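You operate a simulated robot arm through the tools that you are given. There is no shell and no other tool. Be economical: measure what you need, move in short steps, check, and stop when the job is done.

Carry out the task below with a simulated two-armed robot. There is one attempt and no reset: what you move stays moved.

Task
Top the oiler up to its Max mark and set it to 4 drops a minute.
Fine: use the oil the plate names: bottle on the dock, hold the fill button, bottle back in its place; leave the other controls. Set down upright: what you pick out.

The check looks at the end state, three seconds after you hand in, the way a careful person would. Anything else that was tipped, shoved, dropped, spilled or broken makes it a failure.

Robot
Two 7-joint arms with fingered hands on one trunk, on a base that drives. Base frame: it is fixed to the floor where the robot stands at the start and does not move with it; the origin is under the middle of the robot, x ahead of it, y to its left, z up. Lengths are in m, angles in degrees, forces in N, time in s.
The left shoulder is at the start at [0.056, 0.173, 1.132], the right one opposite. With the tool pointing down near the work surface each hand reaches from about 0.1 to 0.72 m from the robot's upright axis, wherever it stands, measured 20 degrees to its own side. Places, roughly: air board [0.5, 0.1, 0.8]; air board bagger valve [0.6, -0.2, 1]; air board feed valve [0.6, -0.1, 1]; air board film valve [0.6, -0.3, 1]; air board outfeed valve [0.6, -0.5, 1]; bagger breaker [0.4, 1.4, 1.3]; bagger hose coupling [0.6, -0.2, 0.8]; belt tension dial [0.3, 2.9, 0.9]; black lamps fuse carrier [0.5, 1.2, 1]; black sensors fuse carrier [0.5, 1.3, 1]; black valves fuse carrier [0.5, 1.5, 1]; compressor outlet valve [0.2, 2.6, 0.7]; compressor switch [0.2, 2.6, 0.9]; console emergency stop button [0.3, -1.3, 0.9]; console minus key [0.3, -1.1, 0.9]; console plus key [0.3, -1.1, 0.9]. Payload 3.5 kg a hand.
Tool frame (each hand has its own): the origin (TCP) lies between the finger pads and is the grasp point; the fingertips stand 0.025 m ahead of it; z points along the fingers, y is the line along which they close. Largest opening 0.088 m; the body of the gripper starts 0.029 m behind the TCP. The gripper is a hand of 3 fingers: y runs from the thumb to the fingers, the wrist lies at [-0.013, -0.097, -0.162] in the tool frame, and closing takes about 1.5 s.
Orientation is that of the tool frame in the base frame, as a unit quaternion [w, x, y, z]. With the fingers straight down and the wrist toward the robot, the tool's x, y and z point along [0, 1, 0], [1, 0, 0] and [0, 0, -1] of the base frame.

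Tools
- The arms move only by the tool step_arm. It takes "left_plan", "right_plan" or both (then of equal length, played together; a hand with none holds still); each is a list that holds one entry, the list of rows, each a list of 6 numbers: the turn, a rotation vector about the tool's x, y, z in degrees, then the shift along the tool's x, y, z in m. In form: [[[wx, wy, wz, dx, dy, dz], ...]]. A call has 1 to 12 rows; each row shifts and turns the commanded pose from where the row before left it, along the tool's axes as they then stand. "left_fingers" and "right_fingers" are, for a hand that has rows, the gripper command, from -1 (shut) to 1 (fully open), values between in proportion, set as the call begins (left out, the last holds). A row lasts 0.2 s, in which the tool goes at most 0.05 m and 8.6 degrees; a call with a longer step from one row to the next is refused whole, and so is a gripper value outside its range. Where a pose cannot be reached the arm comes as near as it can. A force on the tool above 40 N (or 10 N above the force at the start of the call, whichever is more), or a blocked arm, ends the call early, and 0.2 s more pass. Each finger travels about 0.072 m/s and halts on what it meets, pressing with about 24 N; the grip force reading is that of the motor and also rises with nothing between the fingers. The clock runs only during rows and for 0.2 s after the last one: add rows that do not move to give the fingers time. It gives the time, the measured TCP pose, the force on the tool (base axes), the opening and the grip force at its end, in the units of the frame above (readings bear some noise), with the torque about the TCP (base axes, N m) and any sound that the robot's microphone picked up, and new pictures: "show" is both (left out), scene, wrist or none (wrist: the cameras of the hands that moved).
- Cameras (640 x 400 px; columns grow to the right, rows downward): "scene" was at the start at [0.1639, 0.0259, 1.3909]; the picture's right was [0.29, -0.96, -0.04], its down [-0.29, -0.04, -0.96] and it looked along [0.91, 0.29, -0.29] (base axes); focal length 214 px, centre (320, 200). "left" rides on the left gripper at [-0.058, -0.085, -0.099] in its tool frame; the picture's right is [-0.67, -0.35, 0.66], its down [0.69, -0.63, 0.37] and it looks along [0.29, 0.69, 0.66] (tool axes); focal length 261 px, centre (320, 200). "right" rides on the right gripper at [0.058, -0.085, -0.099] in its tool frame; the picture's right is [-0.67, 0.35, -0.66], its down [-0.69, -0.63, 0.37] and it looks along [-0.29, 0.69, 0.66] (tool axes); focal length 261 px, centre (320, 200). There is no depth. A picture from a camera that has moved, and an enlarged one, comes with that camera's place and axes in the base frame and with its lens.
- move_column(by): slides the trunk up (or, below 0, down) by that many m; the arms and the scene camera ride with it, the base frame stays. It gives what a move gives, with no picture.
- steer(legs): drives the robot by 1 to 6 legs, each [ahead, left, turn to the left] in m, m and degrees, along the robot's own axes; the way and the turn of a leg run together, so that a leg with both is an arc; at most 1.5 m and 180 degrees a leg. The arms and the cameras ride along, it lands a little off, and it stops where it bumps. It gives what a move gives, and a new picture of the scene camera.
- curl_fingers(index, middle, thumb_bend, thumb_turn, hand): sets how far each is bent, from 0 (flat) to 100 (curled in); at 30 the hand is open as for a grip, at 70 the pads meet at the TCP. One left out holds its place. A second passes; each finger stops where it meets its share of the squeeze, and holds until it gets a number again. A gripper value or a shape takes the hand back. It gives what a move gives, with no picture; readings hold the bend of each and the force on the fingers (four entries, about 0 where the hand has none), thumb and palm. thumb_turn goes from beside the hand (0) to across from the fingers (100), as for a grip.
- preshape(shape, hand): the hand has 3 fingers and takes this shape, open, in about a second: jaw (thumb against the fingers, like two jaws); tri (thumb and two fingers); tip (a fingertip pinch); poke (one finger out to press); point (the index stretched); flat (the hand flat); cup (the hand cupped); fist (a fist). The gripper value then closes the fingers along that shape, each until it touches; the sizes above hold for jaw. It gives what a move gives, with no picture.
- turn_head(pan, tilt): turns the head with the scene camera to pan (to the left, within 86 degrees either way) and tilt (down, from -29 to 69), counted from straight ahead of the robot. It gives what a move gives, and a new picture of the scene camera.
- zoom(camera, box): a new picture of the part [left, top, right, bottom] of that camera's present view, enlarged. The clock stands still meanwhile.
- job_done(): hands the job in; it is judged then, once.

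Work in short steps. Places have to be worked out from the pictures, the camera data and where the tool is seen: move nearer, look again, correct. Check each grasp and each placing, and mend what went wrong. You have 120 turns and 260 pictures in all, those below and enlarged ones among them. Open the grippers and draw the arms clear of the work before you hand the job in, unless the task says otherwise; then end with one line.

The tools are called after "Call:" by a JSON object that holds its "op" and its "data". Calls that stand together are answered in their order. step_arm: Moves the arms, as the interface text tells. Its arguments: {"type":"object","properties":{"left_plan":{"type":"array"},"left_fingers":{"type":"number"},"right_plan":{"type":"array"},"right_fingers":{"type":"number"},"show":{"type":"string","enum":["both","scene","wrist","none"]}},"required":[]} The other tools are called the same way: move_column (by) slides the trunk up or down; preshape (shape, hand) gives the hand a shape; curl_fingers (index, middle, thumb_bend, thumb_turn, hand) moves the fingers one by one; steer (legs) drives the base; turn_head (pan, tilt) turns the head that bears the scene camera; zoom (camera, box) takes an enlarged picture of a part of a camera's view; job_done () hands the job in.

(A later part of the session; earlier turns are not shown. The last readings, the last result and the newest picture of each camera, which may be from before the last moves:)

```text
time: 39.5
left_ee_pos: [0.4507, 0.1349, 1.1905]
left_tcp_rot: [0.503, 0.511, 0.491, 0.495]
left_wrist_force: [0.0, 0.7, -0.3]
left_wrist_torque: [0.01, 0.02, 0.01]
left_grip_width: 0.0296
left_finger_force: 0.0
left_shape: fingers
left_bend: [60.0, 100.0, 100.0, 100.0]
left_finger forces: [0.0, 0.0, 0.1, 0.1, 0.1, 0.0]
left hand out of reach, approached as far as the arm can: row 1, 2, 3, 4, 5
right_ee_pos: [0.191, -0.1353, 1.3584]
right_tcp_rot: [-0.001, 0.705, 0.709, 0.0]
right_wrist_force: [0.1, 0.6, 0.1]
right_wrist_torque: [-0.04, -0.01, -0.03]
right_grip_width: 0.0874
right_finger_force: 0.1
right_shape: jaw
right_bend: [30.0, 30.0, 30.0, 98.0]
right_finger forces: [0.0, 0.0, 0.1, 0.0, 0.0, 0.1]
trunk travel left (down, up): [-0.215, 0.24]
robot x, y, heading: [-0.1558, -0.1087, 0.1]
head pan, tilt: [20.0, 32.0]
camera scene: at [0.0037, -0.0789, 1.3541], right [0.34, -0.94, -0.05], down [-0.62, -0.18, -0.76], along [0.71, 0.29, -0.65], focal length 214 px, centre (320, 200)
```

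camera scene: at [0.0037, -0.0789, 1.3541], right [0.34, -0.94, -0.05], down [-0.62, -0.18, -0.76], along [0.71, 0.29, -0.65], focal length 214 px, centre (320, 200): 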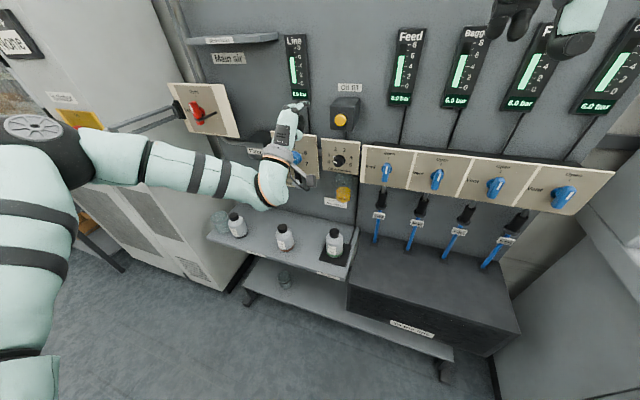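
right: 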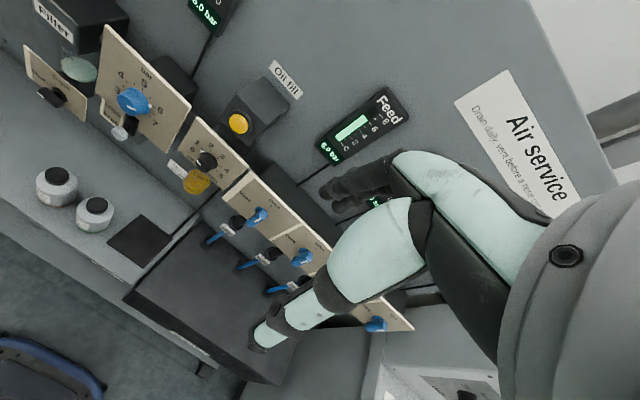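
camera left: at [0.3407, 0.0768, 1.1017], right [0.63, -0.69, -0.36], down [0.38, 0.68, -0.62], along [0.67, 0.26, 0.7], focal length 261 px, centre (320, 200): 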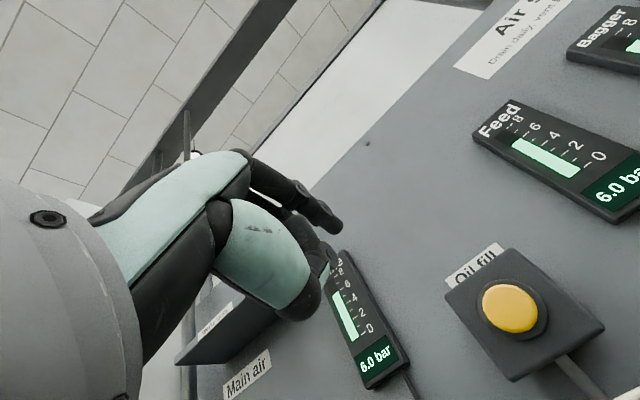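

The elbow is high and out to the left, which forces a large wrist bend. I'll lower the trunk so that the button lies above shoulder height, which suits a forward-pointing hand better.

Call:
{"op": "move_column", "data": {"by": -0.19}}

Call:
{"op": "step_arm", "data": {"left_plan": [[[0, 0, 0, 0, 0.03, 0], [0, 0, 0, 0, 0.03, 0], [0, 0, 0, 0, 0.03, 0], [0, 0, 0, -0.01, 0.03, 0.01], [0, 0, 0, -0.01, 0.01, 0.02], [0, 0, 0, -0.01, 0.0, 0.02], [0, 0, 0, 0, 0, 0]]]}}

```text
time: 41.6
left_ee_pos: [0.4505, 0.1334, 0.999]
left_tcp_rot: [0.505, 0.509, 0.49, 0.495]
left_wrist_force: [0.7, -0.5, 0.6]
left_wrist_torque: [0.01, -0.02, 0.01]
left_grip_width: 0.0297
left_finger_force: 0.0
left_shape: fingers
left_bend: [60.0, 100.0, 100.0, 100.0]
left_finger forces: [0.0, 0.0, 0.1, 0.0, 0.0, 0.0]
right_ee_pos: [0.22, -0.1353, 1.1468]
right_tcp_rot: [-0.021, 0.705, 0.708, -0.02]
right_wrist_force: [11.4, 1.5, 6.2]
right_wrist_torque: [0.02, 0.0, -0.02]
right_grip_width: 0.0829
right_finger_force: 0.1
right_shape: jaw
right_bend: [30.0, 30.0, 42.0, 98.0]
right_finger forces: [0.1, 0.1, 0.0, 0.0, 0.1, 0.1]
trunk travel left (down, up): [-0.025, 0.43]
robot x, y, heading: [-0.1512, -0.1087, 0.0]
head pan, tilt: [20.0, 32.0]
```

```text
time: 43.2
left_ee_pos: [0.5002, 0.0995, 1.1303]
left_tcp_rot: [0.506, 0.51, 0.49, 0.494]
left_wrist_force: [0.3, 0.8, -0.6]
left_wrist_torque: [0.03, 0.03, -0.02]
left_grip_width: 0.0297
left_finger_force: 0.0
left_shape: fingers
left_bend: [60.0, 100.0, 100.0, 100.0]
left_finger forces: [0.0, 0.1, 0.0, 0.0, 0.0, 0.0]
right_ee_pos: [0.2213, -0.1351, 1.1456]
right_tcp_rot: [-0.022, 0.706, 0.708, -0.022]
right_wrist_force: [10.8, 1.8, 7.8]
right_wrist_torque: [-0.01, 0.07, -0.04]
right_grip_width: 0.0829
right_finger_force: 0.0
right_shape: jaw
right_bend: [30.0, 30.0, 42.0, 98.0]
right_finger forces: [0.0, 0.0, 0.1, 0.1, 0.0, 0.1]
trunk travel left (down, up): [-0.025, 0.43]
robot x, y, heading: [-0.1495, -0.1081, 0.2]
head pan, tilt: [20.0, 32.0]
camera scene: at [0.1592, -0.0788, 1.0753], right [0.3, -0.94, -0.16], down [-0.84, -0.18, -0.51], along [0.45, 0.28, -0.85], focal length 214 px, centre (320, 200)
camera left: at [0.398, 0.0473, 1.0445], right [0.63, -0.69, -0.35], down [0.39, 0.68, -0.62], along [0.67, 0.26, 0.7], focal length 261 px, centre (320, 200)
```

scene: 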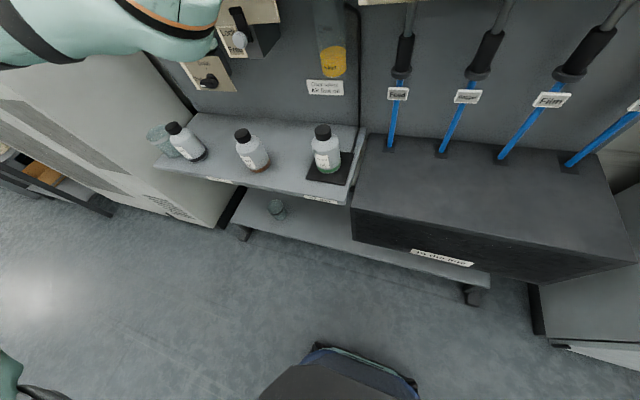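
left: 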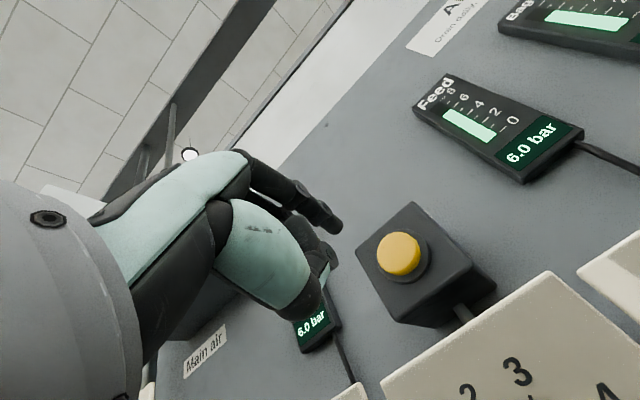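

The left hand now follows commands fully. The right hand is pressing on something, probably my own trunk (11 N, thumb bent), so I'll move it ahead and outward first and level the head.

Call:
{"op": "step_arm", "data": {"right_plan": [[[0, 0, 0, 0, 0.03, -0.01], [0, 0, 0, -0.02, 0.02, -0.01], [0, 0, 0, -0.04, 0, 0], [0, 0, 0, -0.04, 0, 0], [0, 0, 0, -0.04, 0, 0]]], "show": "none"}}

Call:
{"op": "turn_head", "data": {"pan": 25, "tilt": 8}}

```text
time: 44.4
left_ee_pos: [0.4999, 0.0984, 1.1303]
left_tcp_rot: [0.504, 0.511, 0.49, 0.495]
left_wrist_force: [-1.0, -0.8, 0.0]
left_wrist_torque: [-0.01, 0.02, -0.04]
left_grip_width: 0.0296
left_finger_force: 0.0
left_shape: fingers
left_bend: [60.0, 100.0, 100.0, 100.0]
left_finger forces: [0.0, 0.1, 0.0, 0.0, 0.0, 0.0]
right_ee_pos: [0.2735, -0.2675, 1.1377]
right_tcp_rot: [-0.024, 0.706, 0.708, -0.019]
right_wrist_force: [0.4, 0.4, 0.2]
right_wrist_torque: [0.01, 0.03, 0.02]
right_grip_width: 0.0876
right_finger_force: 0.2
right_shape: jaw
right_bend: [30.0, 30.0, 30.0, 97.0]
right_finger forces: [0.1, 0.1, 0.1, 0.0, 0.1, 0.0]
right hand out of reach, approached as far as the arm can: row 4, 5
trunk travel left (down, up): [-0.025, 0.43]
robot x, y, heading: [-0.1521, -0.1101, 0.1]
head pan, tilt: [20.0, 32.0]
```

```text
time: 45.3
left_ee_pos: [0.4994, 0.0998, 1.13]
left_tcp_rot: [0.505, 0.51, 0.49, 0.494]
left_wrist_force: [0.6, -0.7, -0.1]
left_wrist_torque: [0.0, 0.01, 0.0]
left_grip_width: 0.0295
left_finger_force: 0.1
left_shape: fingers
left_bend: [60.0, 100.0, 100.0, 100.0]
left_finger forces: [0.0, 0.0, 0.1, 0.0, 0.1, 0.1]
right_ee_pos: [0.2749, -0.2659, 1.1383]
right_tcp_rot: [-0.023, 0.706, 0.708, -0.02]
right_wrist_force: [0.3, 0.0, 0.1]
right_wrist_torque: [0.0, 0.0, 0.03]
right_grip_width: 0.0876
right_finger_force: 0.1
right_shape: jaw
right_bend: [30.0, 30.0, 30.0, 97.0]
right_finger forces: [0.1, 0.0, 0.1, 0.0, 0.0, 0.1]
trunk travel left (down, up): [-0.025, 0.43]
robot x, y, heading: [-0.1478, -0.107, -0.2]
head pan, tilt: [25.0, 8.0]
camera scene: at [0.1777, -0.0701, 1.1103], right [0.38, -0.91, -0.2], down [-0.57, -0.06, -0.82], along [0.73, 0.42, -0.54], focal length 214 px, centre (320, 200)
```

scene: 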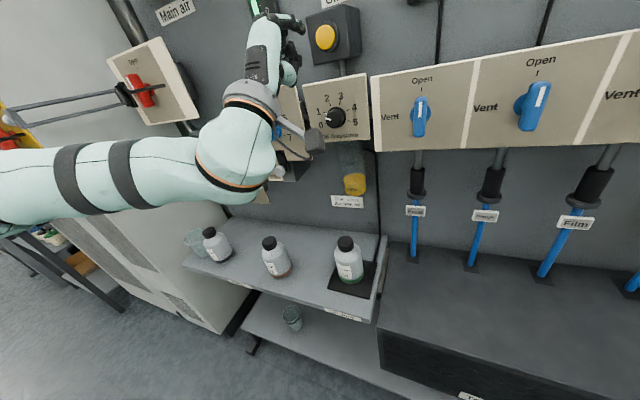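

This gives a good view of the bowl. The tip is at about (0.5245, 0.090, 1.143) against the button at (0.588, 0.085, 1.136), so I'll close to about 12 mm.

Call:
{"op": "step_arm", "data": {"left_plan": [[[0, 0, 0, -0.002, -0.004, 0.017], [0, 0, 0, -0.001, -0.003, 0.017], [0, 0, 0, 0, 0, 0.016], [0, 0, 0, 0, 0, 0]]], "show": "none"}}

Call:
{"op": "zoom", "data": {"camera": "scene", "box": [250, 0, 380, 80]}}

Call:
{"op": "zoom", "data": {"camera": "left", "box": [240, 160, 440, 340]}}

Call:
{"op": "zoom", "data": {"camera": "scene", "box": [295, 70, 395, 220]}}

```text
time: 46.3
left_ee_pos: [0.5489, 0.097, 1.1218]
left_tcp_rot: [0.505, 0.509, 0.491, 0.494]
left_wrist_force: [-0.5, -0.5, -0.3]
left_wrist_torque: [0.01, 0.0, 0.03]
left_grip_width: 0.0296
left_finger_force: 0.0
left_shape: fingers
left_bend: [60.0, 100.0, 100.0, 100.0]
left_finger forces: [0.0, 0.0, 0.0, 0.1, 0.0, 0.1]
right_ee_pos: [0.2744, -0.267, 1.1405]
right_tcp_rot: [-0.023, 0.706, 0.708, -0.019]
right_wrist_force: [1.1, -0.4, -0.3]
right_wrist_torque: [0.01, 0.03, 0.01]
right_grip_width: 0.0874
right_finger_force: 0.0
right_shape: jaw
right_bend: [30.0, 30.0, 30.0, 97.0]
right_finger forces: [0.0, 0.0, 0.1, 0.1, 0.0, 0.0]
trunk travel left (down, up): [-0.025, 0.43]
robot x, y, heading: [-0.1493, -0.116, 0.3]
head pan, tilt: [25.0, 8.0]
```

```text
4.92 times, centred on (315, 40) of scene
camera zoom: at [0.1775, -0.0699, 1.1104], right [0.38, -0.91, -0.2], down [-0.57, -0.06, -0.82], along [0.73, 0.42, -0.54], focal length 1056 px, centre (345, 988)
```

zoom: 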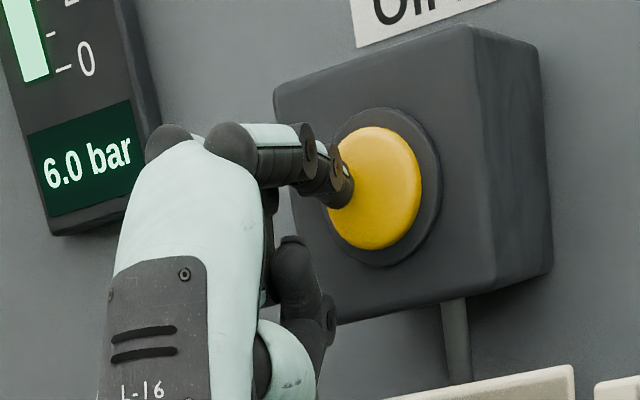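

```text
2.22 times, centred on (340, 250) of left
camera zoom: at [0.4469, 0.0448, 1.0356], right [0.63, -0.69, -0.35], down [0.39, 0.68, -0.62], along [0.67, 0.26, 0.7], focal length 579 px, centre (276, 89)
```

zoom: 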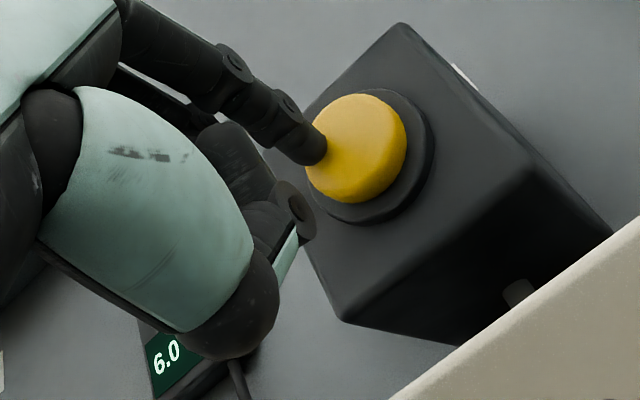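

```text
2.67 times, centred on (345, 145) of scene
camera zoom: at [0.1775, -0.0699, 1.1104], right [0.38, -0.91, -0.2], down [-0.57, -0.06, -0.82], along [0.73, 0.42, -0.54], focal length 572 px, centre (253, 347)
```

zoom: 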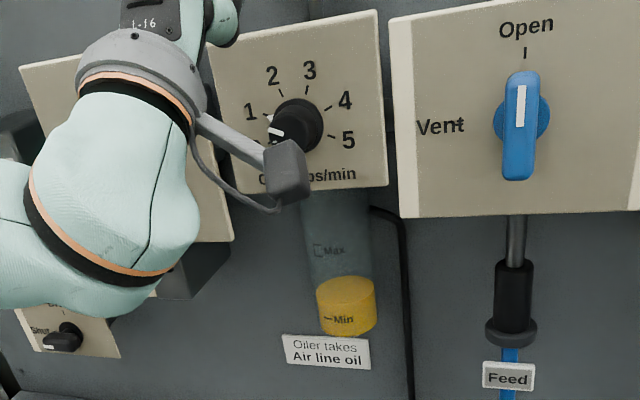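

The tip sits right at the button and the bowl's Min and Max marks are clearly visible. I'll shift 4 mm right and push in slowly.

Call:
{"op": "step_arm", "data": {"left_plan": [[[0, 0, 0, -0.004, 0, 0.002], [0, 0, 0, 0, 0, 0.004], [0, 0, 0, 0, 0, 0.004], [0, 0, 0, 0, 0, 0.002]]], "show": "none"}}

Call:
{"op": "zoom", "data": {"camera": "scene", "box": [250, 0, 380, 80]}}

Call:
{"op": "zoom", "data": {"camera": "scene", "box": [320, 140, 390, 210]}}

```text
time: 47.3
left_ee_pos: [0.5556, 0.0923, 1.1251]
left_tcp_rot: [0.507, 0.508, 0.489, 0.496]
left_wrist_force: [-21.6, 0.7, 1.0]
left_wrist_torque: [0.01, -0.37, -0.16]
left_grip_width: 0.0276
left_finger_force: 11.0
left_shape: fingers
left_bend: [63.0, 100.0, 100.0, 100.0]
left_finger forces: [21.7, 0.0, 0.0, 0.1, 0.0, 0.1]
right_ee_pos: [0.2688, -0.2669, 1.142]
right_tcp_rot: [-0.022, 0.706, 0.708, -0.019]
right_wrist_force: [0.4, 0.0, 0.7]
right_wrist_torque: [0.02, 0.03, 0.0]
right_grip_width: 0.0876
right_finger_force: 0.2
right_shape: jaw
right_bend: [30.0, 30.0, 30.0, 97.0]
right_finger forces: [0.0, 0.0, 0.0, 0.1, 0.0, 0.0]
trunk travel left (down, up): [-0.025, 0.43]
robot x, y, heading: [-0.1536, -0.1072, -0.0]
head pan, tilt: [25.0, 8.0]
heard: click
```

```text
4.92 times, centred on (315, 40) of scene
camera zoom: at [0.1725, -0.0699, 1.1122], right [0.38, -0.91, -0.19], down [-0.57, -0.06, -0.82], along [0.73, 0.42, -0.54], focal length 1056 px, centre (345, 988)
```

zoom: 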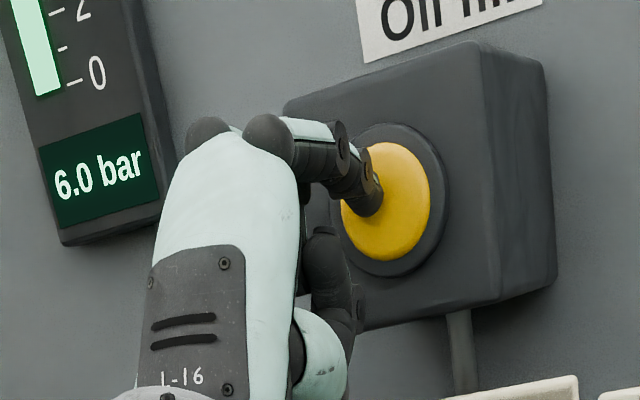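

```text
5.71 times, centred on (355, 175) of scene
camera zoom: at [0.1725, -0.0699, 1.1122], right [0.38, -0.91, -0.19], down [-0.57, -0.06, -0.82], along [0.73, 0.42, -0.54], focal length 1226 px, centre (120, 343)
```

zoom: 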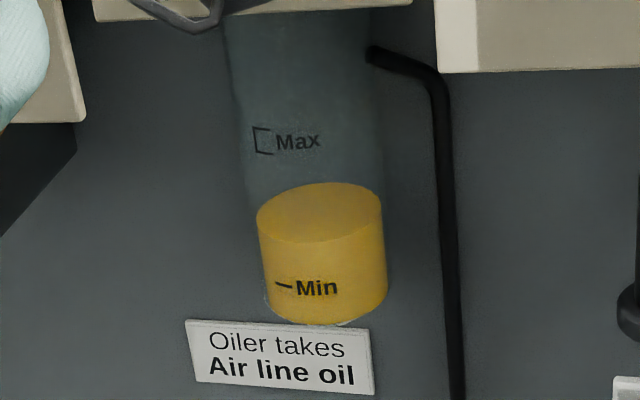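

A click, 21.6 N: the button is pressed. I'll hold for about 1.2 s and measure how the level rises.

Call:
{"op": "step_arm", "data": {"left_plan": [[[0, 0, 0, 0, 0, 0], [0, 0, 0, 0, 0, 0], [0, 0, 0, 0, 0, 0], [0, 0, 0, 0, 0, 0], [0, 0, 0, 0, 0, 0]]], "show": "none"}}

Call:
{"op": "zoom", "data": {"camera": "scene", "box": [320, 140, 390, 210]}}

```text
time: 48.5
left_ee_pos: [0.5566, 0.0921, 1.1251]
left_tcp_rot: [0.507, 0.509, 0.488, 0.495]
left_wrist_force: [-24.8, -1.7, 1.0]
left_wrist_torque: [-0.01, -0.41, -0.21]
left_grip_width: 0.0274
left_finger_force: 12.1
left_shape: fingers
left_bend: [63.0, 100.0, 100.0, 100.0]
left_finger forces: [23.7, 0.0, 0.0, 0.0, 0.1, 0.1]
right_ee_pos: [0.2694, -0.2666, 1.1422]
right_tcp_rot: [-0.021, 0.705, 0.708, -0.018]
right_wrist_force: [-0.4, 0.1, -0.8]
right_wrist_torque: [0.01, 0.04, 0.04]
right_grip_width: 0.0876
right_finger_force: 0.0
right_shape: jaw
right_bend: [30.0, 30.0, 30.0, 97.0]
right_finger forces: [0.1, 0.0, 0.1, 0.0, 0.0, 0.0]
trunk travel left (down, up): [-0.025, 0.43]
robot x, y, heading: [-0.1538, -0.107, -0.0]
head pan, tilt: [25.0, 8.0]
```

```text
5.71 times, centred on (355, 175) of scene
camera zoom: at [0.1725, -0.07, 1.1122], right [0.38, -0.91, -0.19], down [-0.57, -0.06, -0.82], along [0.73, 0.42, -0.54], focal length 1226 px, centre (120, 343)
```

zoom: 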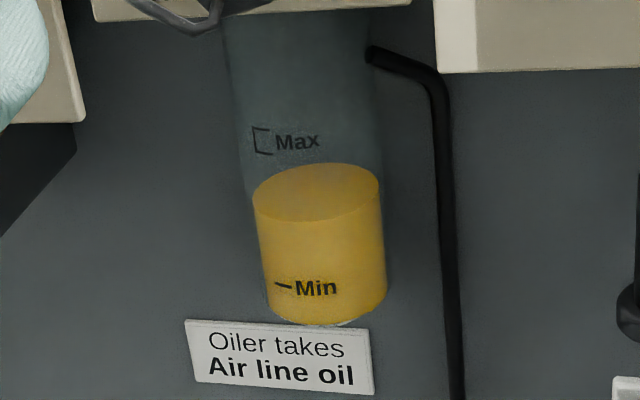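

The level rises about 17 px/s in this view, with about 70 px to go. I'll hold 2.2 s more and look again.

Call:
{"op": "step_arm", "data": {"left_plan": [[[0, 0, 0, 0, 0, 0], [0, 0, 0, 0, 0, 0], [0, 0, 0, 0, 0, 0], [0, 0, 0, 0, 0, 0], [0, 0, 0, 0, 0, 0], [0, 0, 0, 0, 0, 0], [0, 0, 0, 0, 0, 0], [0, 0, 0, 0, 0, 0], [0, 0, 0, 0, 0, 0], [0, 0, 0, 0, 0, 0]]], "show": "none"}}

Call:
{"op": "zoom", "data": {"camera": "scene", "box": [320, 140, 390, 210]}}

```text
time: 50.7
left_ee_pos: [0.5571, 0.0928, 1.1248]
left_tcp_rot: [0.506, 0.508, 0.489, 0.496]
left_wrist_force: [-23.7, 0.3, 1.1]
left_wrist_torque: [-0.04, -0.39, -0.19]
left_grip_width: 0.0275
left_finger_force: 12.2
left_shape: fingers
left_bend: [63.0, 100.0, 100.0, 100.0]
left_finger forces: [23.6, 0.0, 0.1, 0.1, 0.0, 0.0]
right_ee_pos: [0.2688, -0.2665, 1.1419]
right_tcp_rot: [-0.021, 0.706, 0.708, -0.018]
right_wrist_force: [-0.1, 0.4, -0.2]
right_wrist_torque: [-0.01, -0.01, -0.02]
right_grip_width: 0.0877
right_finger_force: 0.0
right_shape: jaw
right_bend: [30.0, 30.0, 30.0, 97.0]
right_finger forces: [0.1, 0.1, 0.0, 0.0, 0.0, 0.1]
trunk travel left (down, up): [-0.025, 0.43]
robot x, y, heading: [-0.1475, -0.1069, 0.1]
head pan, tilt: [25.0, 8.0]
```

```text
5.71 times, centred on (355, 175) of scene
camera zoom: at [0.1724, -0.07, 1.1121], right [0.38, -0.91, -0.19], down [-0.57, -0.06, -0.82], along [0.73, 0.42, -0.54], focal length 1226 px, centre (120, 343)
```

zoom: 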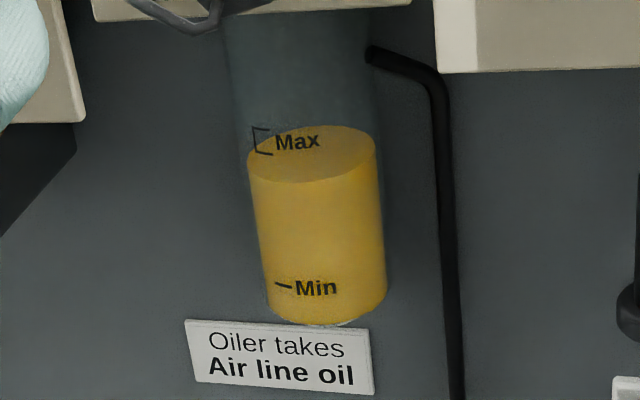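

Front lip is at about 170 px beside the mark; the bracket runs 127–153, so about 30 px, or 1.7 s, remain. I'll hold 1.0 s more and check.

Call:
{"op": "step_arm", "data": {"left_plan": [[[0, 0, 0, 0, 0, 0], [0, 0, 0, 0, 0, 0], [0, 0, 0, 0, 0, 0], [0, 0, 0, 0, 0, 0]]], "show": "none"}}

Call:
{"op": "zoom", "data": {"camera": "scene", "box": [335, 145, 371, 181]}}

```text
time: 51.7
left_ee_pos: [0.5563, 0.0923, 1.1253]
left_tcp_rot: [0.507, 0.509, 0.488, 0.495]
left_wrist_force: [-24.3, -0.1, 0.6]
left_wrist_torque: [0.02, -0.44, -0.19]
left_grip_width: 0.0276
left_finger_force: 12.5
left_shape: fingers
left_bend: [63.0, 100.0, 100.0, 100.0]
left_finger forces: [23.6, 0.0, 0.1, 0.1, 0.1, 0.0]
right_ee_pos: [0.27, -0.2659, 1.1415]
right_tcp_rot: [-0.021, 0.706, 0.708, -0.017]
right_wrist_force: [0.8, 0.3, -0.1]
right_wrist_torque: [0.03, -0.01, 0.02]
right_grip_width: 0.0876
right_finger_force: 0.2
right_shape: jaw
right_bend: [30.0, 30.0, 30.0, 97.0]
right_finger forces: [0.0, 0.0, 0.1, 0.1, 0.0, 0.1]
trunk travel left (down, up): [-0.025, 0.43]
robot x, y, heading: [-0.1497, -0.1086, 0.3]
head pan, tilt: [25.0, 8.0]
```

```text
11.11 times, centred on (353, 163) of scene
camera zoom: at [0.1724, -0.07, 1.1121], right [0.38, -0.91, -0.19], down [-0.57, -0.06, -0.82], along [0.73, 0.42, -0.54], focal length 2383 px, centre (-47, 611)
```

zoom: 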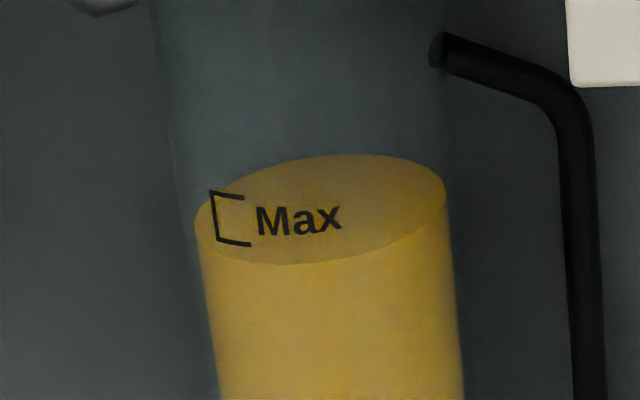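

The front edge is at the bracket's bottom, about 0.8 s from its middle. I'll hold 0.6 s and withdraw in the same call.

Call:
{"op": "step_arm", "data": {"left_plan": [[[0, 0, 0, 0, 0, 0], [0, 0, 0, 0, 0, 0], [0, 0, 0, 0, 0, 0], [0, 0, 0, 0, 0, -0.02], [0, 0, 0, 0, 0, -0.02]]], "show": "none"}}

Call:
{"op": "zoom", "data": {"camera": "scene", "box": [335, 145, 371, 181]}}

Call:
{"op": "zoom", "data": {"camera": "scene", "box": [250, 0, 420, 220]}}

```text
time: 52.9
left_ee_pos: [0.5196, 0.0939, 1.1229]
left_tcp_rot: [0.506, 0.51, 0.49, 0.494]
left_wrist_force: [-0.1, -0.4, 0.5]
left_wrist_torque: [-0.01, 0.02, 0.04]
left_grip_width: 0.0295
left_finger_force: 0.0
left_shape: fingers
left_bend: [60.0, 100.0, 100.0, 100.0]
left_finger forces: [0.1, 0.0, 0.0, 0.0, 0.0, 0.0]
right_ee_pos: [0.2737, -0.2669, 1.1398]
right_tcp_rot: [-0.022, 0.706, 0.708, -0.019]
right_wrist_force: [0.0, 0.0, -0.3]
right_wrist_torque: [-0.02, -0.02, 0.0]
right_grip_width: 0.0875
right_finger_force: 0.0
right_shape: jaw
right_bend: [30.0, 30.0, 30.0, 97.0]
right_finger forces: [0.1, 0.0, 0.0, 0.0, 0.0, 0.1]
trunk travel left (down, up): [-0.025, 0.43]
robot x, y, heading: [-0.1494, -0.1126, 0.0]
head pan, tilt: [25.0, 8.0]
```

```text
11.11 times, centred on (353, 163) of scene
camera zoom: at [0.1766, -0.07, 1.1109], right [0.38, -0.91, -0.2], down [-0.57, -0.06, -0.82], along [0.73, 0.42, -0.54], focal length 2383 px, centre (-47, 611)
```

zoom: 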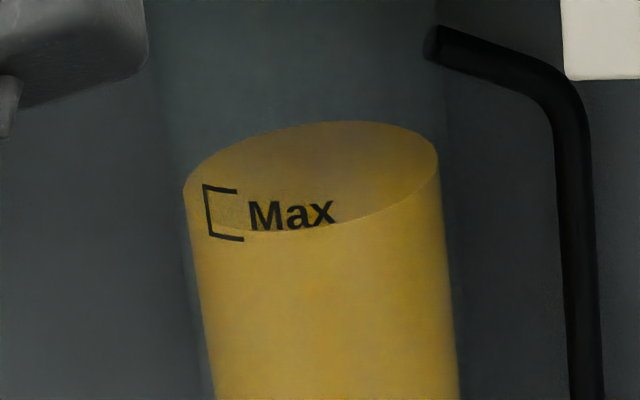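

```text
1.82 times, centred on (335, 110) of scene
camera zoom: at [0.1766, -0.07, 1.1109], right [0.38, -0.91, -0.2], down [-0.57, -0.06, -0.82], along [0.73, 0.42, -0.54], focal length 390 px, centre (293, 364)
```

zoom: 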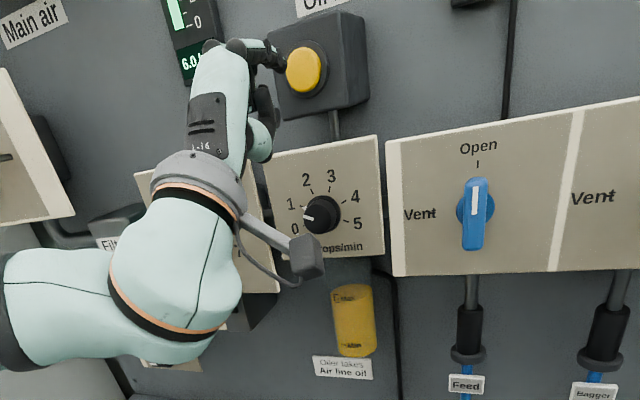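

The oil edge crosses about the middle of the Max bracket, so filling is done and the button is released. I'll read the drop dial closely now.

Call:
{"op": "zoom", "data": {"camera": "scene", "box": [300, 70, 376, 146]}}

Call:
{"op": "zoom", "data": {"camera": "right", "box": [0, 0, 640, 400]}}

```text
5.26 times, centred on (338, 108) of scene
camera zoom: at [0.1766, -0.07, 1.1109], right [0.38, -0.91, -0.2], down [-0.57, -0.06, -0.82], along [0.73, 0.42, -0.54], focal length 1129 px, centre (225, 684)
```

zoom: 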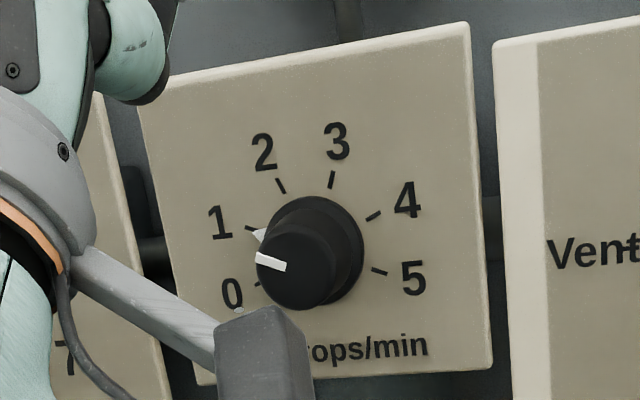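

```text
1.00 times, centred on (320, 200) of right (not enlarged: the box is as wide or as high as the picture)
camera zoom: at [0.1936, -0.2088, 1.2439], right [0.39, -0.67, 0.63], down [-0.65, -0.69, -0.33], along [0.66, -0.28, -0.7], focal length 261 px, centre (320, 200)
```

zoom: 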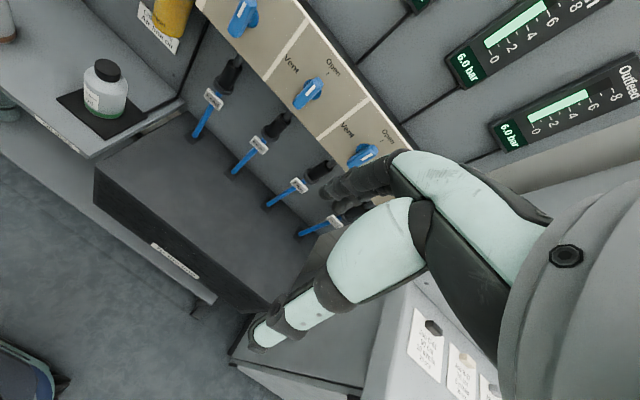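

The pointer is at 1 and the ticks are about 50° apart, so the knob needs about 150° clockwise, in two grips. I'll back the hand off, take the jaw shape and move down in front of the knob at about (0.570, 0.083, 1.007).

Call:
{"op": "step_arm", "data": {"left_plan": [[[0, 0, 0, 0, 0, -0.03], [0, 0, 0, 0, 0, -0.03], [0, 0, 0, 0, 0, 0]]], "show": "none"}}

Call:
{"op": "preshape", "data": {"shape": "jaw", "hand": "left"}}

Call:
{"op": "step_arm", "data": {"left_plan": [[[0, 0, 0, -0.002, -0.03, 0], [0, 0, 0, -0.002, -0.03, 0], [0, 0, 0, -0.002, -0.03, 0], [0, 0, 0, -0.002, -0.026, 0], [0, 0, 0, 0, 0, 0]]], "left_fingers": 1}}

```text
time: 53.7
left_ee_pos: [0.4645, 0.0959, 1.1229]
left_tcp_rot: [0.505, 0.511, 0.49, 0.494]
left_wrist_force: [-0.3, 0.7, -0.1]
left_wrist_torque: [-0.02, 0.0, -0.04]
left_grip_width: 0.0297
left_finger_force: 0.0
left_shape: fingers
left_bend: [60.0, 100.0, 100.0, 100.0]
left_finger forces: [0.0, 0.1, 0.0, 0.0, 0.0, 0.0]
right_ee_pos: [0.274, -0.2662, 1.1393]
right_tcp_rot: [-0.023, 0.706, 0.708, -0.019]
right_wrist_force: [0.4, 0.5, -0.8]
right_wrist_torque: [0.01, -0.02, 0.0]
right_grip_width: 0.0875
right_finger_force: 0.0
right_shape: jaw
right_bend: [30.0, 30.0, 30.0, 97.0]
right_finger forces: [0.0, 0.1, 0.0, 0.0, 0.0, 0.0]
trunk travel left (down, up): [-0.025, 0.43]
robot x, y, heading: [-0.1508, -0.11, -0.1]
head pan, tilt: [25.0, 8.0]
```

```text
time: 54.6
left_ee_pos: [0.4647, 0.0957, 1.1239]
left_tcp_rot: [0.505, 0.51, 0.491, 0.495]
left_wrist_force: [0.5, 0.1, -0.5]
left_wrist_torque: [-0.01, -0.01, 0.01]
left_grip_width: 0.0879
left_finger_force: 0.0
left_shape: jaw
left_bend: [30.0, 30.0, 30.0, 98.0]
left_finger forces: [0.0, 0.0, 0.0, 0.0, 0.0, 0.0]
right_ee_pos: [0.2747, -0.2673, 1.1395]
right_tcp_rot: [-0.024, 0.705, 0.708, -0.02]
right_wrist_force: [0.1, 0.5, 0.7]
right_wrist_torque: [-0.02, -0.02, -0.06]
right_grip_width: 0.0879
right_finger_force: 0.0
right_shape: jaw
right_bend: [30.0, 30.0, 30.0, 97.0]
right_finger forces: [0.0, 0.1, 0.1, 0.0, 0.1, 0.0]
trunk travel left (down, up): [-0.025, 0.43]
robot x, y, heading: [-0.1518, -0.1074, 0.1]
head pan, tilt: [25.0, 8.0]
```

```text
time: 55.8
left_ee_pos: [0.4622, 0.0853, 1.0047]
left_tcp_rot: [0.505, 0.509, 0.491, 0.495]
left_wrist_force: [0.1, 0.2, 0.0]
left_wrist_torque: [-0.02, 0.01, 0.03]
left_grip_width: 0.0877
left_finger_force: 0.1
left_shape: jaw
left_bend: [30.0, 30.0, 30.0, 98.0]
left_finger forces: [0.0, 0.1, 0.0, 0.1, 0.1, 0.0]
right_ee_pos: [0.2731, -0.2654, 1.139]
right_tcp_rot: [-0.023, 0.706, 0.707, -0.019]
right_wrist_force: [-0.2, -0.2, 0.2]
right_wrist_torque: [0.01, -0.01, -0.02]
right_grip_width: 0.0873
right_finger_force: 0.1
right_shape: jaw
right_bend: [30.0, 30.0, 30.0, 97.0]
right_finger forces: [0.1, 0.0, 0.0, 0.1, 0.1, 0.0]
trunk travel left (down, up): [-0.025, 0.43]
robot x, y, heading: [-0.1517, -0.1069, 0.1]
head pan, tilt: [25.0, 8.0]
camera scene: at [0.1774, -0.0701, 1.1105], right [0.38, -0.91, -0.2], down [-0.57, -0.06, -0.82], along [0.73, 0.42, -0.54], focal length 214 px, centre (320, 200)
camera left: at [0.3607, 0.0334, 0.9201], right [0.64, -0.69, -0.35], down [0.39, 0.68, -0.62], along [0.67, 0.26, 0.7], focal length 261 px, centre (320, 200)
```

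scene: 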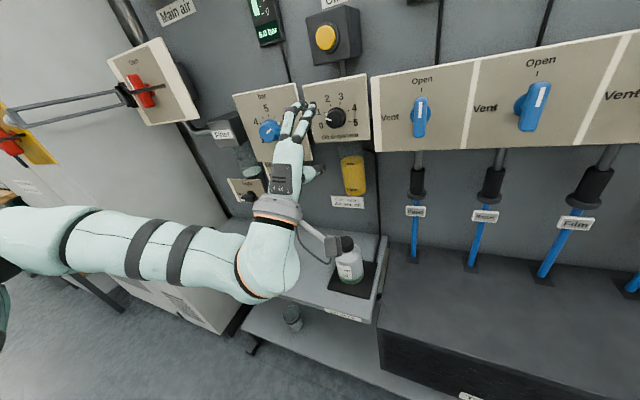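
left: 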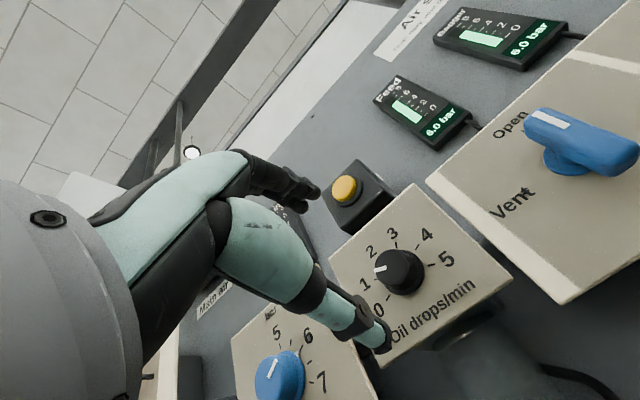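

The left camera refines the knob face to about (0.570, 0.084, 1.010). I'll test in free space how far the hand can roll clockwise.

Call:
{"op": "step_arm", "data": {"left_plan": [[[0, 0, 8.2, 0, 0, 0], [0, 0, 8.2, 0, 0, 0], [0, 0, 8.2, 0, 0, 0], [0, 0, 8.2, 0, 0, 0], [0, 0, 8.2, 0, 0, 0], [0, 0, 8.2, 0, 0, 0], [0, 0, 8.2, 0, 0, 0], [0, 0, 8.2, 0, 0, 0], [0, 0, 8.2, 0, 0, 0], [0, 0, 8.2, 0, 0, 0], [0, 0, 0, 0, 0, 0]]], "show": "scene"}}

```text
time: 58.2
left_ee_pos: [0.4618, 0.0887, 1.0066]
left_tcp_rot: [0.056, 0.707, 0.036, 0.704]
left_wrist_force: [-0.1, -0.3, -0.7]
left_wrist_torque: [-0.02, 0.01, 0.02]
left_grip_width: 0.0882
left_finger_force: 0.0
left_shape: jaw
left_bend: [30.0, 30.0, 30.0, 98.0]
left_finger forces: [0.0, 0.1, 0.0, 0.2, 0.0, 0.1]
right_ee_pos: [0.2736, -0.2657, 1.1403]
right_tcp_rot: [-0.024, 0.705, 0.708, -0.02]
right_wrist_force: [-0.2, 0.2, 0.2]
right_wrist_torque: [0.01, 0.01, -0.01]
right_grip_width: 0.0874
right_finger_force: 0.2
right_shape: jaw
right_bend: [30.0, 30.0, 30.0, 97.0]
right_finger forces: [0.1, 0.0, 0.1, 0.0, 0.0, 0.0]
trunk travel left (down, up): [-0.025, 0.43]
robot x, y, heading: [-0.1533, -0.1071, 0.2]
head pan, tilt: [25.0, 8.0]
camera scene: at [0.1778, -0.0699, 1.1103], right [0.38, -0.91, -0.2], down [-0.57, -0.06, -0.82], along [0.73, 0.42, -0.54], focal length 214 px, centre (320, 200)
```

scene: 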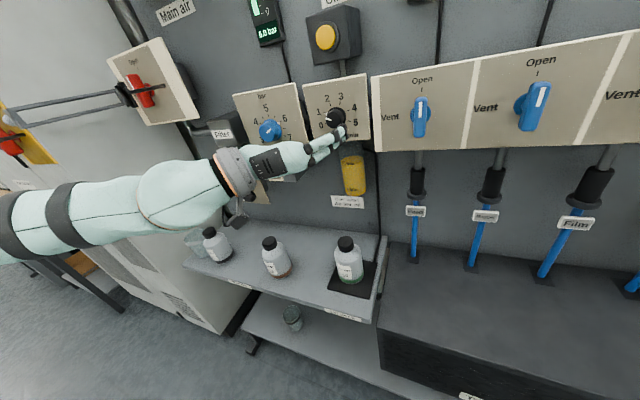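

The roll is fine to 82°. I'll test further to see whether one grip could cover the 150°.

Call:
{"op": "step_arm", "data": {"left_plan": [[[0, 0, 8.2, 0, 0, 0], [0, 0, 8.2, 0, 0, 0], [0, 0, 8.2, 0, 0, 0], [0, 0, 8.2, 0, 0, 0], [0, 0, 8.2, 0, 0, 0], [0, 0, 8.2, 0, 0, 0], [0, 0, 8.2, 0, 0, 0], [0, 0, 8.2, 0, 0, 0], [0, 0, 0, 0, 0, 0]]], "show": "scene"}}

```text
time: 60.2
left_ee_pos: [0.4614, 0.0896, 1.0046]
left_tcp_rot: [-0.335, 0.613, -0.353, 0.622]
left_wrist_force: [-0.4, -0.2, 0.5]
left_wrist_torque: [0.02, 0.01, -0.02]
left_grip_width: 0.088
left_finger_force: 0.0
left_shape: jaw
left_bend: [30.0, 30.0, 30.0, 98.0]
left_finger forces: [0.0, 0.1, 0.0, 0.0, 0.1, 0.0]
right_ee_pos: [0.2747, -0.2658, 1.1392]
right_tcp_rot: [-0.024, 0.705, 0.708, -0.02]
right_wrist_force: [0.7, 0.1, 0.6]
right_wrist_torque: [0.03, -0.01, 0.03]
right_grip_width: 0.0876
right_finger_force: 0.1
right_shape: jaw
right_bend: [30.0, 30.0, 30.0, 97.0]
right_finger forces: [0.1, 0.0, 0.1, 0.0, 0.0, 0.0]
trunk travel left (down, up): [-0.025, 0.43]
robot x, y, heading: [-0.15, -0.1081, -0.0]
head pan, tilt: [25.0, 8.0]
camera scene: at [0.1777, -0.0699, 1.1103], right [0.38, -0.91, -0.2], down [-0.57, -0.06, -0.82], along [0.73, 0.42, -0.54], focal length 214 px, centre (320, 200)
```

scene: 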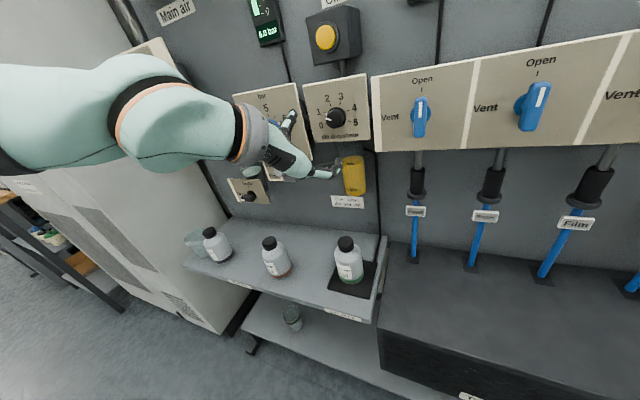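

The whole roll is reachable, so one grip will do. I'll roll back to the start orientation.

Call:
{"op": "step_arm", "data": {"left_plan": [[[0, 0, -8.2, 0, 0, 0], [0, 0, -8.2, 0, 0, 0], [0, 0, -8.2, 0, 0, 0], [0, 0, -8.2, 0, 0, 0], [0, 0, -8.2, 0, 0, 0], [0, 0, -8.2, 0, 0, 0], [0, 0, -8.2, 0, 0, 0], [0, 0, -8.2, 0, 0, 0], [0, 0, -8.2, 0, 0, 0], [0, 0, -8.2, 0, 0, 0], [0, 0, -8.2, 0, 0, 0], [0, 0, -8.2, 0, 0, 0]]], "show": "none"}}

Call:
{"op": "step_arm", "data": {"left_plan": [[[0, 0, -8.2, 0, 0, 0], [0, 0, -8.2, 0, 0, 0], [0, 0, -8.2, 0, 0, 0], [0, 0, -8.2, 0, 0, 0], [0, 0, -8.2, 0, 0, 0], [0, 0, -8.2, 0, 0, 0], [0, 0, 0, 0, 0, 0.02], [0, 0, 0, 0, 0, 0.02], [0, 0, 0, 0, 0, 0]]]}}

```text
time: 62.8
left_ee_pos: [0.4612, 0.0898, 1.0059]
left_tcp_rot: [0.254, 0.668, 0.235, 0.659]
left_wrist_force: [0.1, -0.6, -0.6]
left_wrist_torque: [0.0, -0.01, 0.02]
left_grip_width: 0.0878
left_finger_force: 0.2
left_shape: jaw
left_bend: [30.0, 30.0, 30.0, 98.0]
left_finger forces: [0.0, 0.0, 0.0, 0.0, 0.0, 0.1]
right_ee_pos: [0.2751, -0.2663, 1.139]
right_tcp_rot: [-0.024, 0.706, 0.708, -0.019]
right_wrist_force: [-0.1, 0.7, -0.7]
right_wrist_torque: [0.0, -0.01, -0.01]
right_grip_width: 0.0877
right_finger_force: 0.1
right_shape: jaw
right_bend: [30.0, 30.0, 30.0, 97.0]
right_finger forces: [0.0, 0.1, 0.0, 0.0, 0.0, 0.0]
trunk travel left (down, up): [-0.025, 0.43]
robot x, y, heading: [-0.1511, -0.1124, 0.2]
head pan, tilt: [25.0, 8.0]
```

```text
time: 64.8
left_ee_pos: [0.5033, 0.088, 1.005]
left_tcp_rot: [0.506, 0.511, 0.489, 0.494]
left_wrist_force: [0.6, 0.4, 0.3]
left_wrist_torque: [-0.02, 0.0, 0.01]
left_grip_width: 0.0879
left_finger_force: 0.1
left_shape: jaw
left_bend: [30.0, 30.0, 30.0, 98.0]
left_finger forces: [0.1, 0.0, 0.1, 0.0, 0.1, 0.0]
right_ee_pos: [0.2743, -0.2659, 1.14]
right_tcp_rot: [-0.024, 0.706, 0.708, -0.02]
right_wrist_force: [-0.3, 0.4, 0.6]
right_wrist_torque: [0.01, -0.01, -0.04]
right_grip_width: 0.0875
right_finger_force: 0.1
right_shape: jaw
right_bend: [30.0, 30.0, 30.0, 97.0]
right_finger forces: [0.0, 0.0, 0.0, 0.1, 0.0, 0.0]
trunk travel left (down, up): [-0.025, 0.43]
robot x, y, heading: [-0.1488, -0.1056, 0.2]
head pan, tilt: [25.0, 8.0]
camera scene: at [0.1775, -0.0699, 1.1105], right [0.38, -0.91, -0.2], down [-0.57, -0.06, -0.82], along [0.73, 0.42, -0.54], focal length 214 px, centre (320, 200)
camera left: at [0.4002, 0.0356, 0.9193], right [0.63, -0.69, -0.35], down [0.39, 0.68, -0.62], along [0.67, 0.26, 0.7], focal length 261 px, centre (320, 200)
```

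scene: 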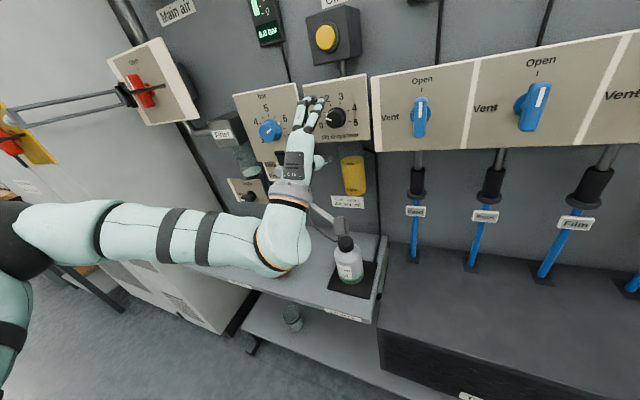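
left: 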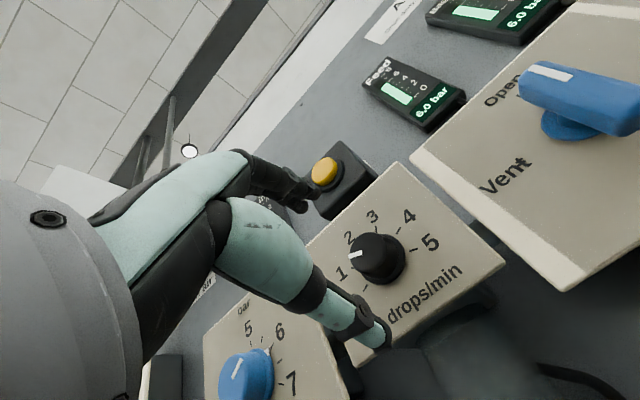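

The knob looks about 7 mm above the hand's axis. I'll correct and move in to about 15 mm short of the grip depth.

Call:
{"op": "step_arm", "data": {"left_plan": [[[0, 0, 0, 0, 0.007, 0.01], [0, 0, 0, 0.001, 0, 0.015], [0, 0, 0, 0, 0, 0.015], [0, 0, 0, 0, 0, 0]]], "show": "wrist"}}

Call:
{"op": "zoom", "data": {"camera": "scene", "box": [290, 70, 376, 156]}}

```text
time: 65.8
left_ee_pos: [0.5412, 0.0906, 1.0135]
left_tcp_rot: [0.506, 0.511, 0.49, 0.493]
left_wrist_force: [-0.3, 0.2, -0.5]
left_wrist_torque: [0.04, 0.02, 0.03]
left_grip_width: 0.0877
left_finger_force: 0.0
left_shape: jaw
left_bend: [30.0, 30.0, 30.0, 98.0]
left_finger forces: [0.0, 0.0, 0.1, 0.0, 0.0, 0.0]
right_ee_pos: [0.274, -0.2673, 1.1376]
right_tcp_rot: [-0.023, 0.706, 0.708, -0.019]
right_wrist_force: [0.5, -0.2, -0.4]
right_wrist_torque: [0.04, -0.03, 0.02]
right_grip_width: 0.0877
right_finger_force: 0.1
right_shape: jaw
right_bend: [30.0, 30.0, 30.0, 97.0]
right_finger forces: [0.0, 0.0, 0.1, 0.0, 0.0, 0.0]
trunk travel left (down, up): [-0.025, 0.43]
robot x, y, heading: [-0.1516, -0.1099, -0.1]
head pan, tilt: [25.0, 8.0]
camera left: at [0.4406, 0.0369, 0.9283], right [0.63, -0.69, -0.36], down [0.39, 0.68, -0.62], along [0.67, 0.26, 0.7], focal length 261 px, centre (320, 200)
```

left: 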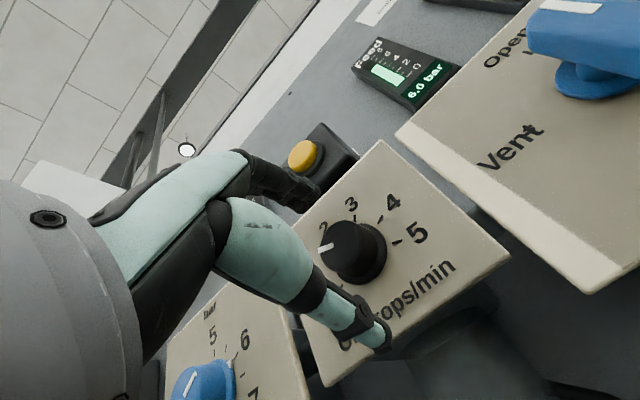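

```text
4.65 times, centred on (333, 113) of scene
camera zoom: at [0.1775, -0.0699, 1.1105], right [0.38, -0.91, -0.2], down [-0.57, -0.06, -0.82], along [0.73, 0.42, -0.54], focal length 998 px, centre (260, 605)
```

zoom: 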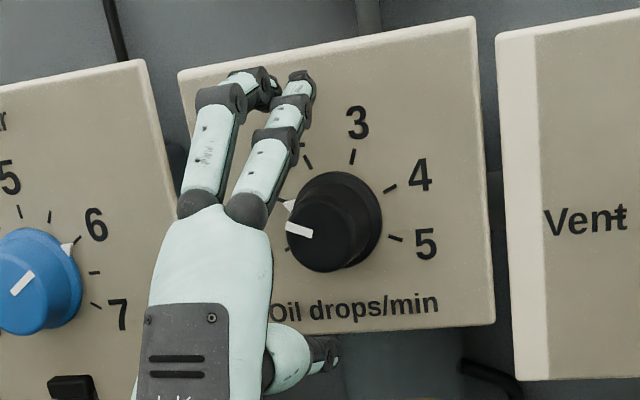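

Crossing both cameras puts the knob face at x ≈ 0.56, y ≈ 0.083, z ≈ 1.011, so the hand is 8 mm too far left. I'll shift right and go 9 mm further in.

Call:
{"op": "step_arm", "data": {"left_plan": [[[0, 0, 0, -0.008, -0.002, 0], [0, 0, 0, 0, 0, 0.005], [0, 0, 0, 0, 0, 0.005], [0, 0, 0, 0, 0, 0]]], "show": "none"}}

Call:
{"op": "zoom", "data": {"camera": "scene", "box": [290, 70, 376, 156]}}

Call:
{"op": "zoom", "data": {"camera": "left", "box": [240, 150, 440, 370]}}

```text
time: 66.8
left_ee_pos: [0.5511, 0.0793, 1.0103]
left_tcp_rot: [0.505, 0.51, 0.49, 0.494]
left_wrist_force: [0.1, -0.4, -0.3]
left_wrist_torque: [-0.02, 0.0, 0.0]
left_grip_width: 0.0879
left_finger_force: 0.1
left_shape: jaw
left_bend: [30.0, 30.0, 30.0, 98.0]
left_finger forces: [0.0, 0.1, 0.0, 0.0, 0.1, 0.0]
right_ee_pos: [0.2745, -0.2663, 1.1389]
right_tcp_rot: [-0.023, 0.705, 0.708, -0.019]
right_wrist_force: [-0.5, 1.1, -0.9]
right_wrist_torque: [-0.02, 0.0, 0.0]
right_grip_width: 0.0878
right_finger_force: 0.0
right_shape: jaw
right_bend: [30.0, 30.0, 30.0, 97.0]
right_finger forces: [0.0, 0.1, 0.1, 0.1, 0.0, 0.0]
trunk travel left (down, up): [-0.025, 0.43]
robot x, y, heading: [-0.1541, -0.1095, 0.0]
head pan, tilt: [25.0, 8.0]
```

```text
4.65 times, centred on (333, 113) of scene
camera zoom: at [0.1777, -0.07, 1.1104], right [0.38, -0.91, -0.2], down [-0.57, -0.06, -0.82], along [0.73, 0.42, -0.54], focal length 998 px, centre (260, 605)
```

zoom: 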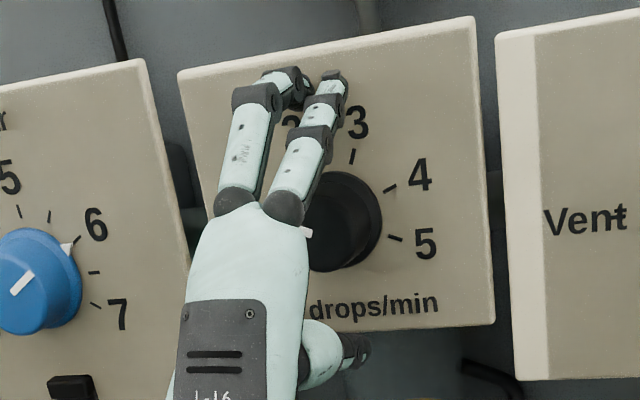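

```text
1.82 times, centred on (340, 260) of left
camera zoom: at [0.4499, 0.0277, 0.9255], right [0.63, -0.69, -0.35], down [0.39, 0.68, -0.62], along [0.67, 0.26, 0.7], focal length 474 px, centre (284, 91)
```

zoom: 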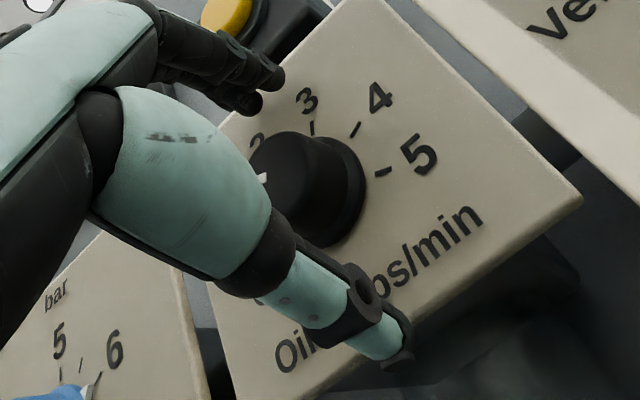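

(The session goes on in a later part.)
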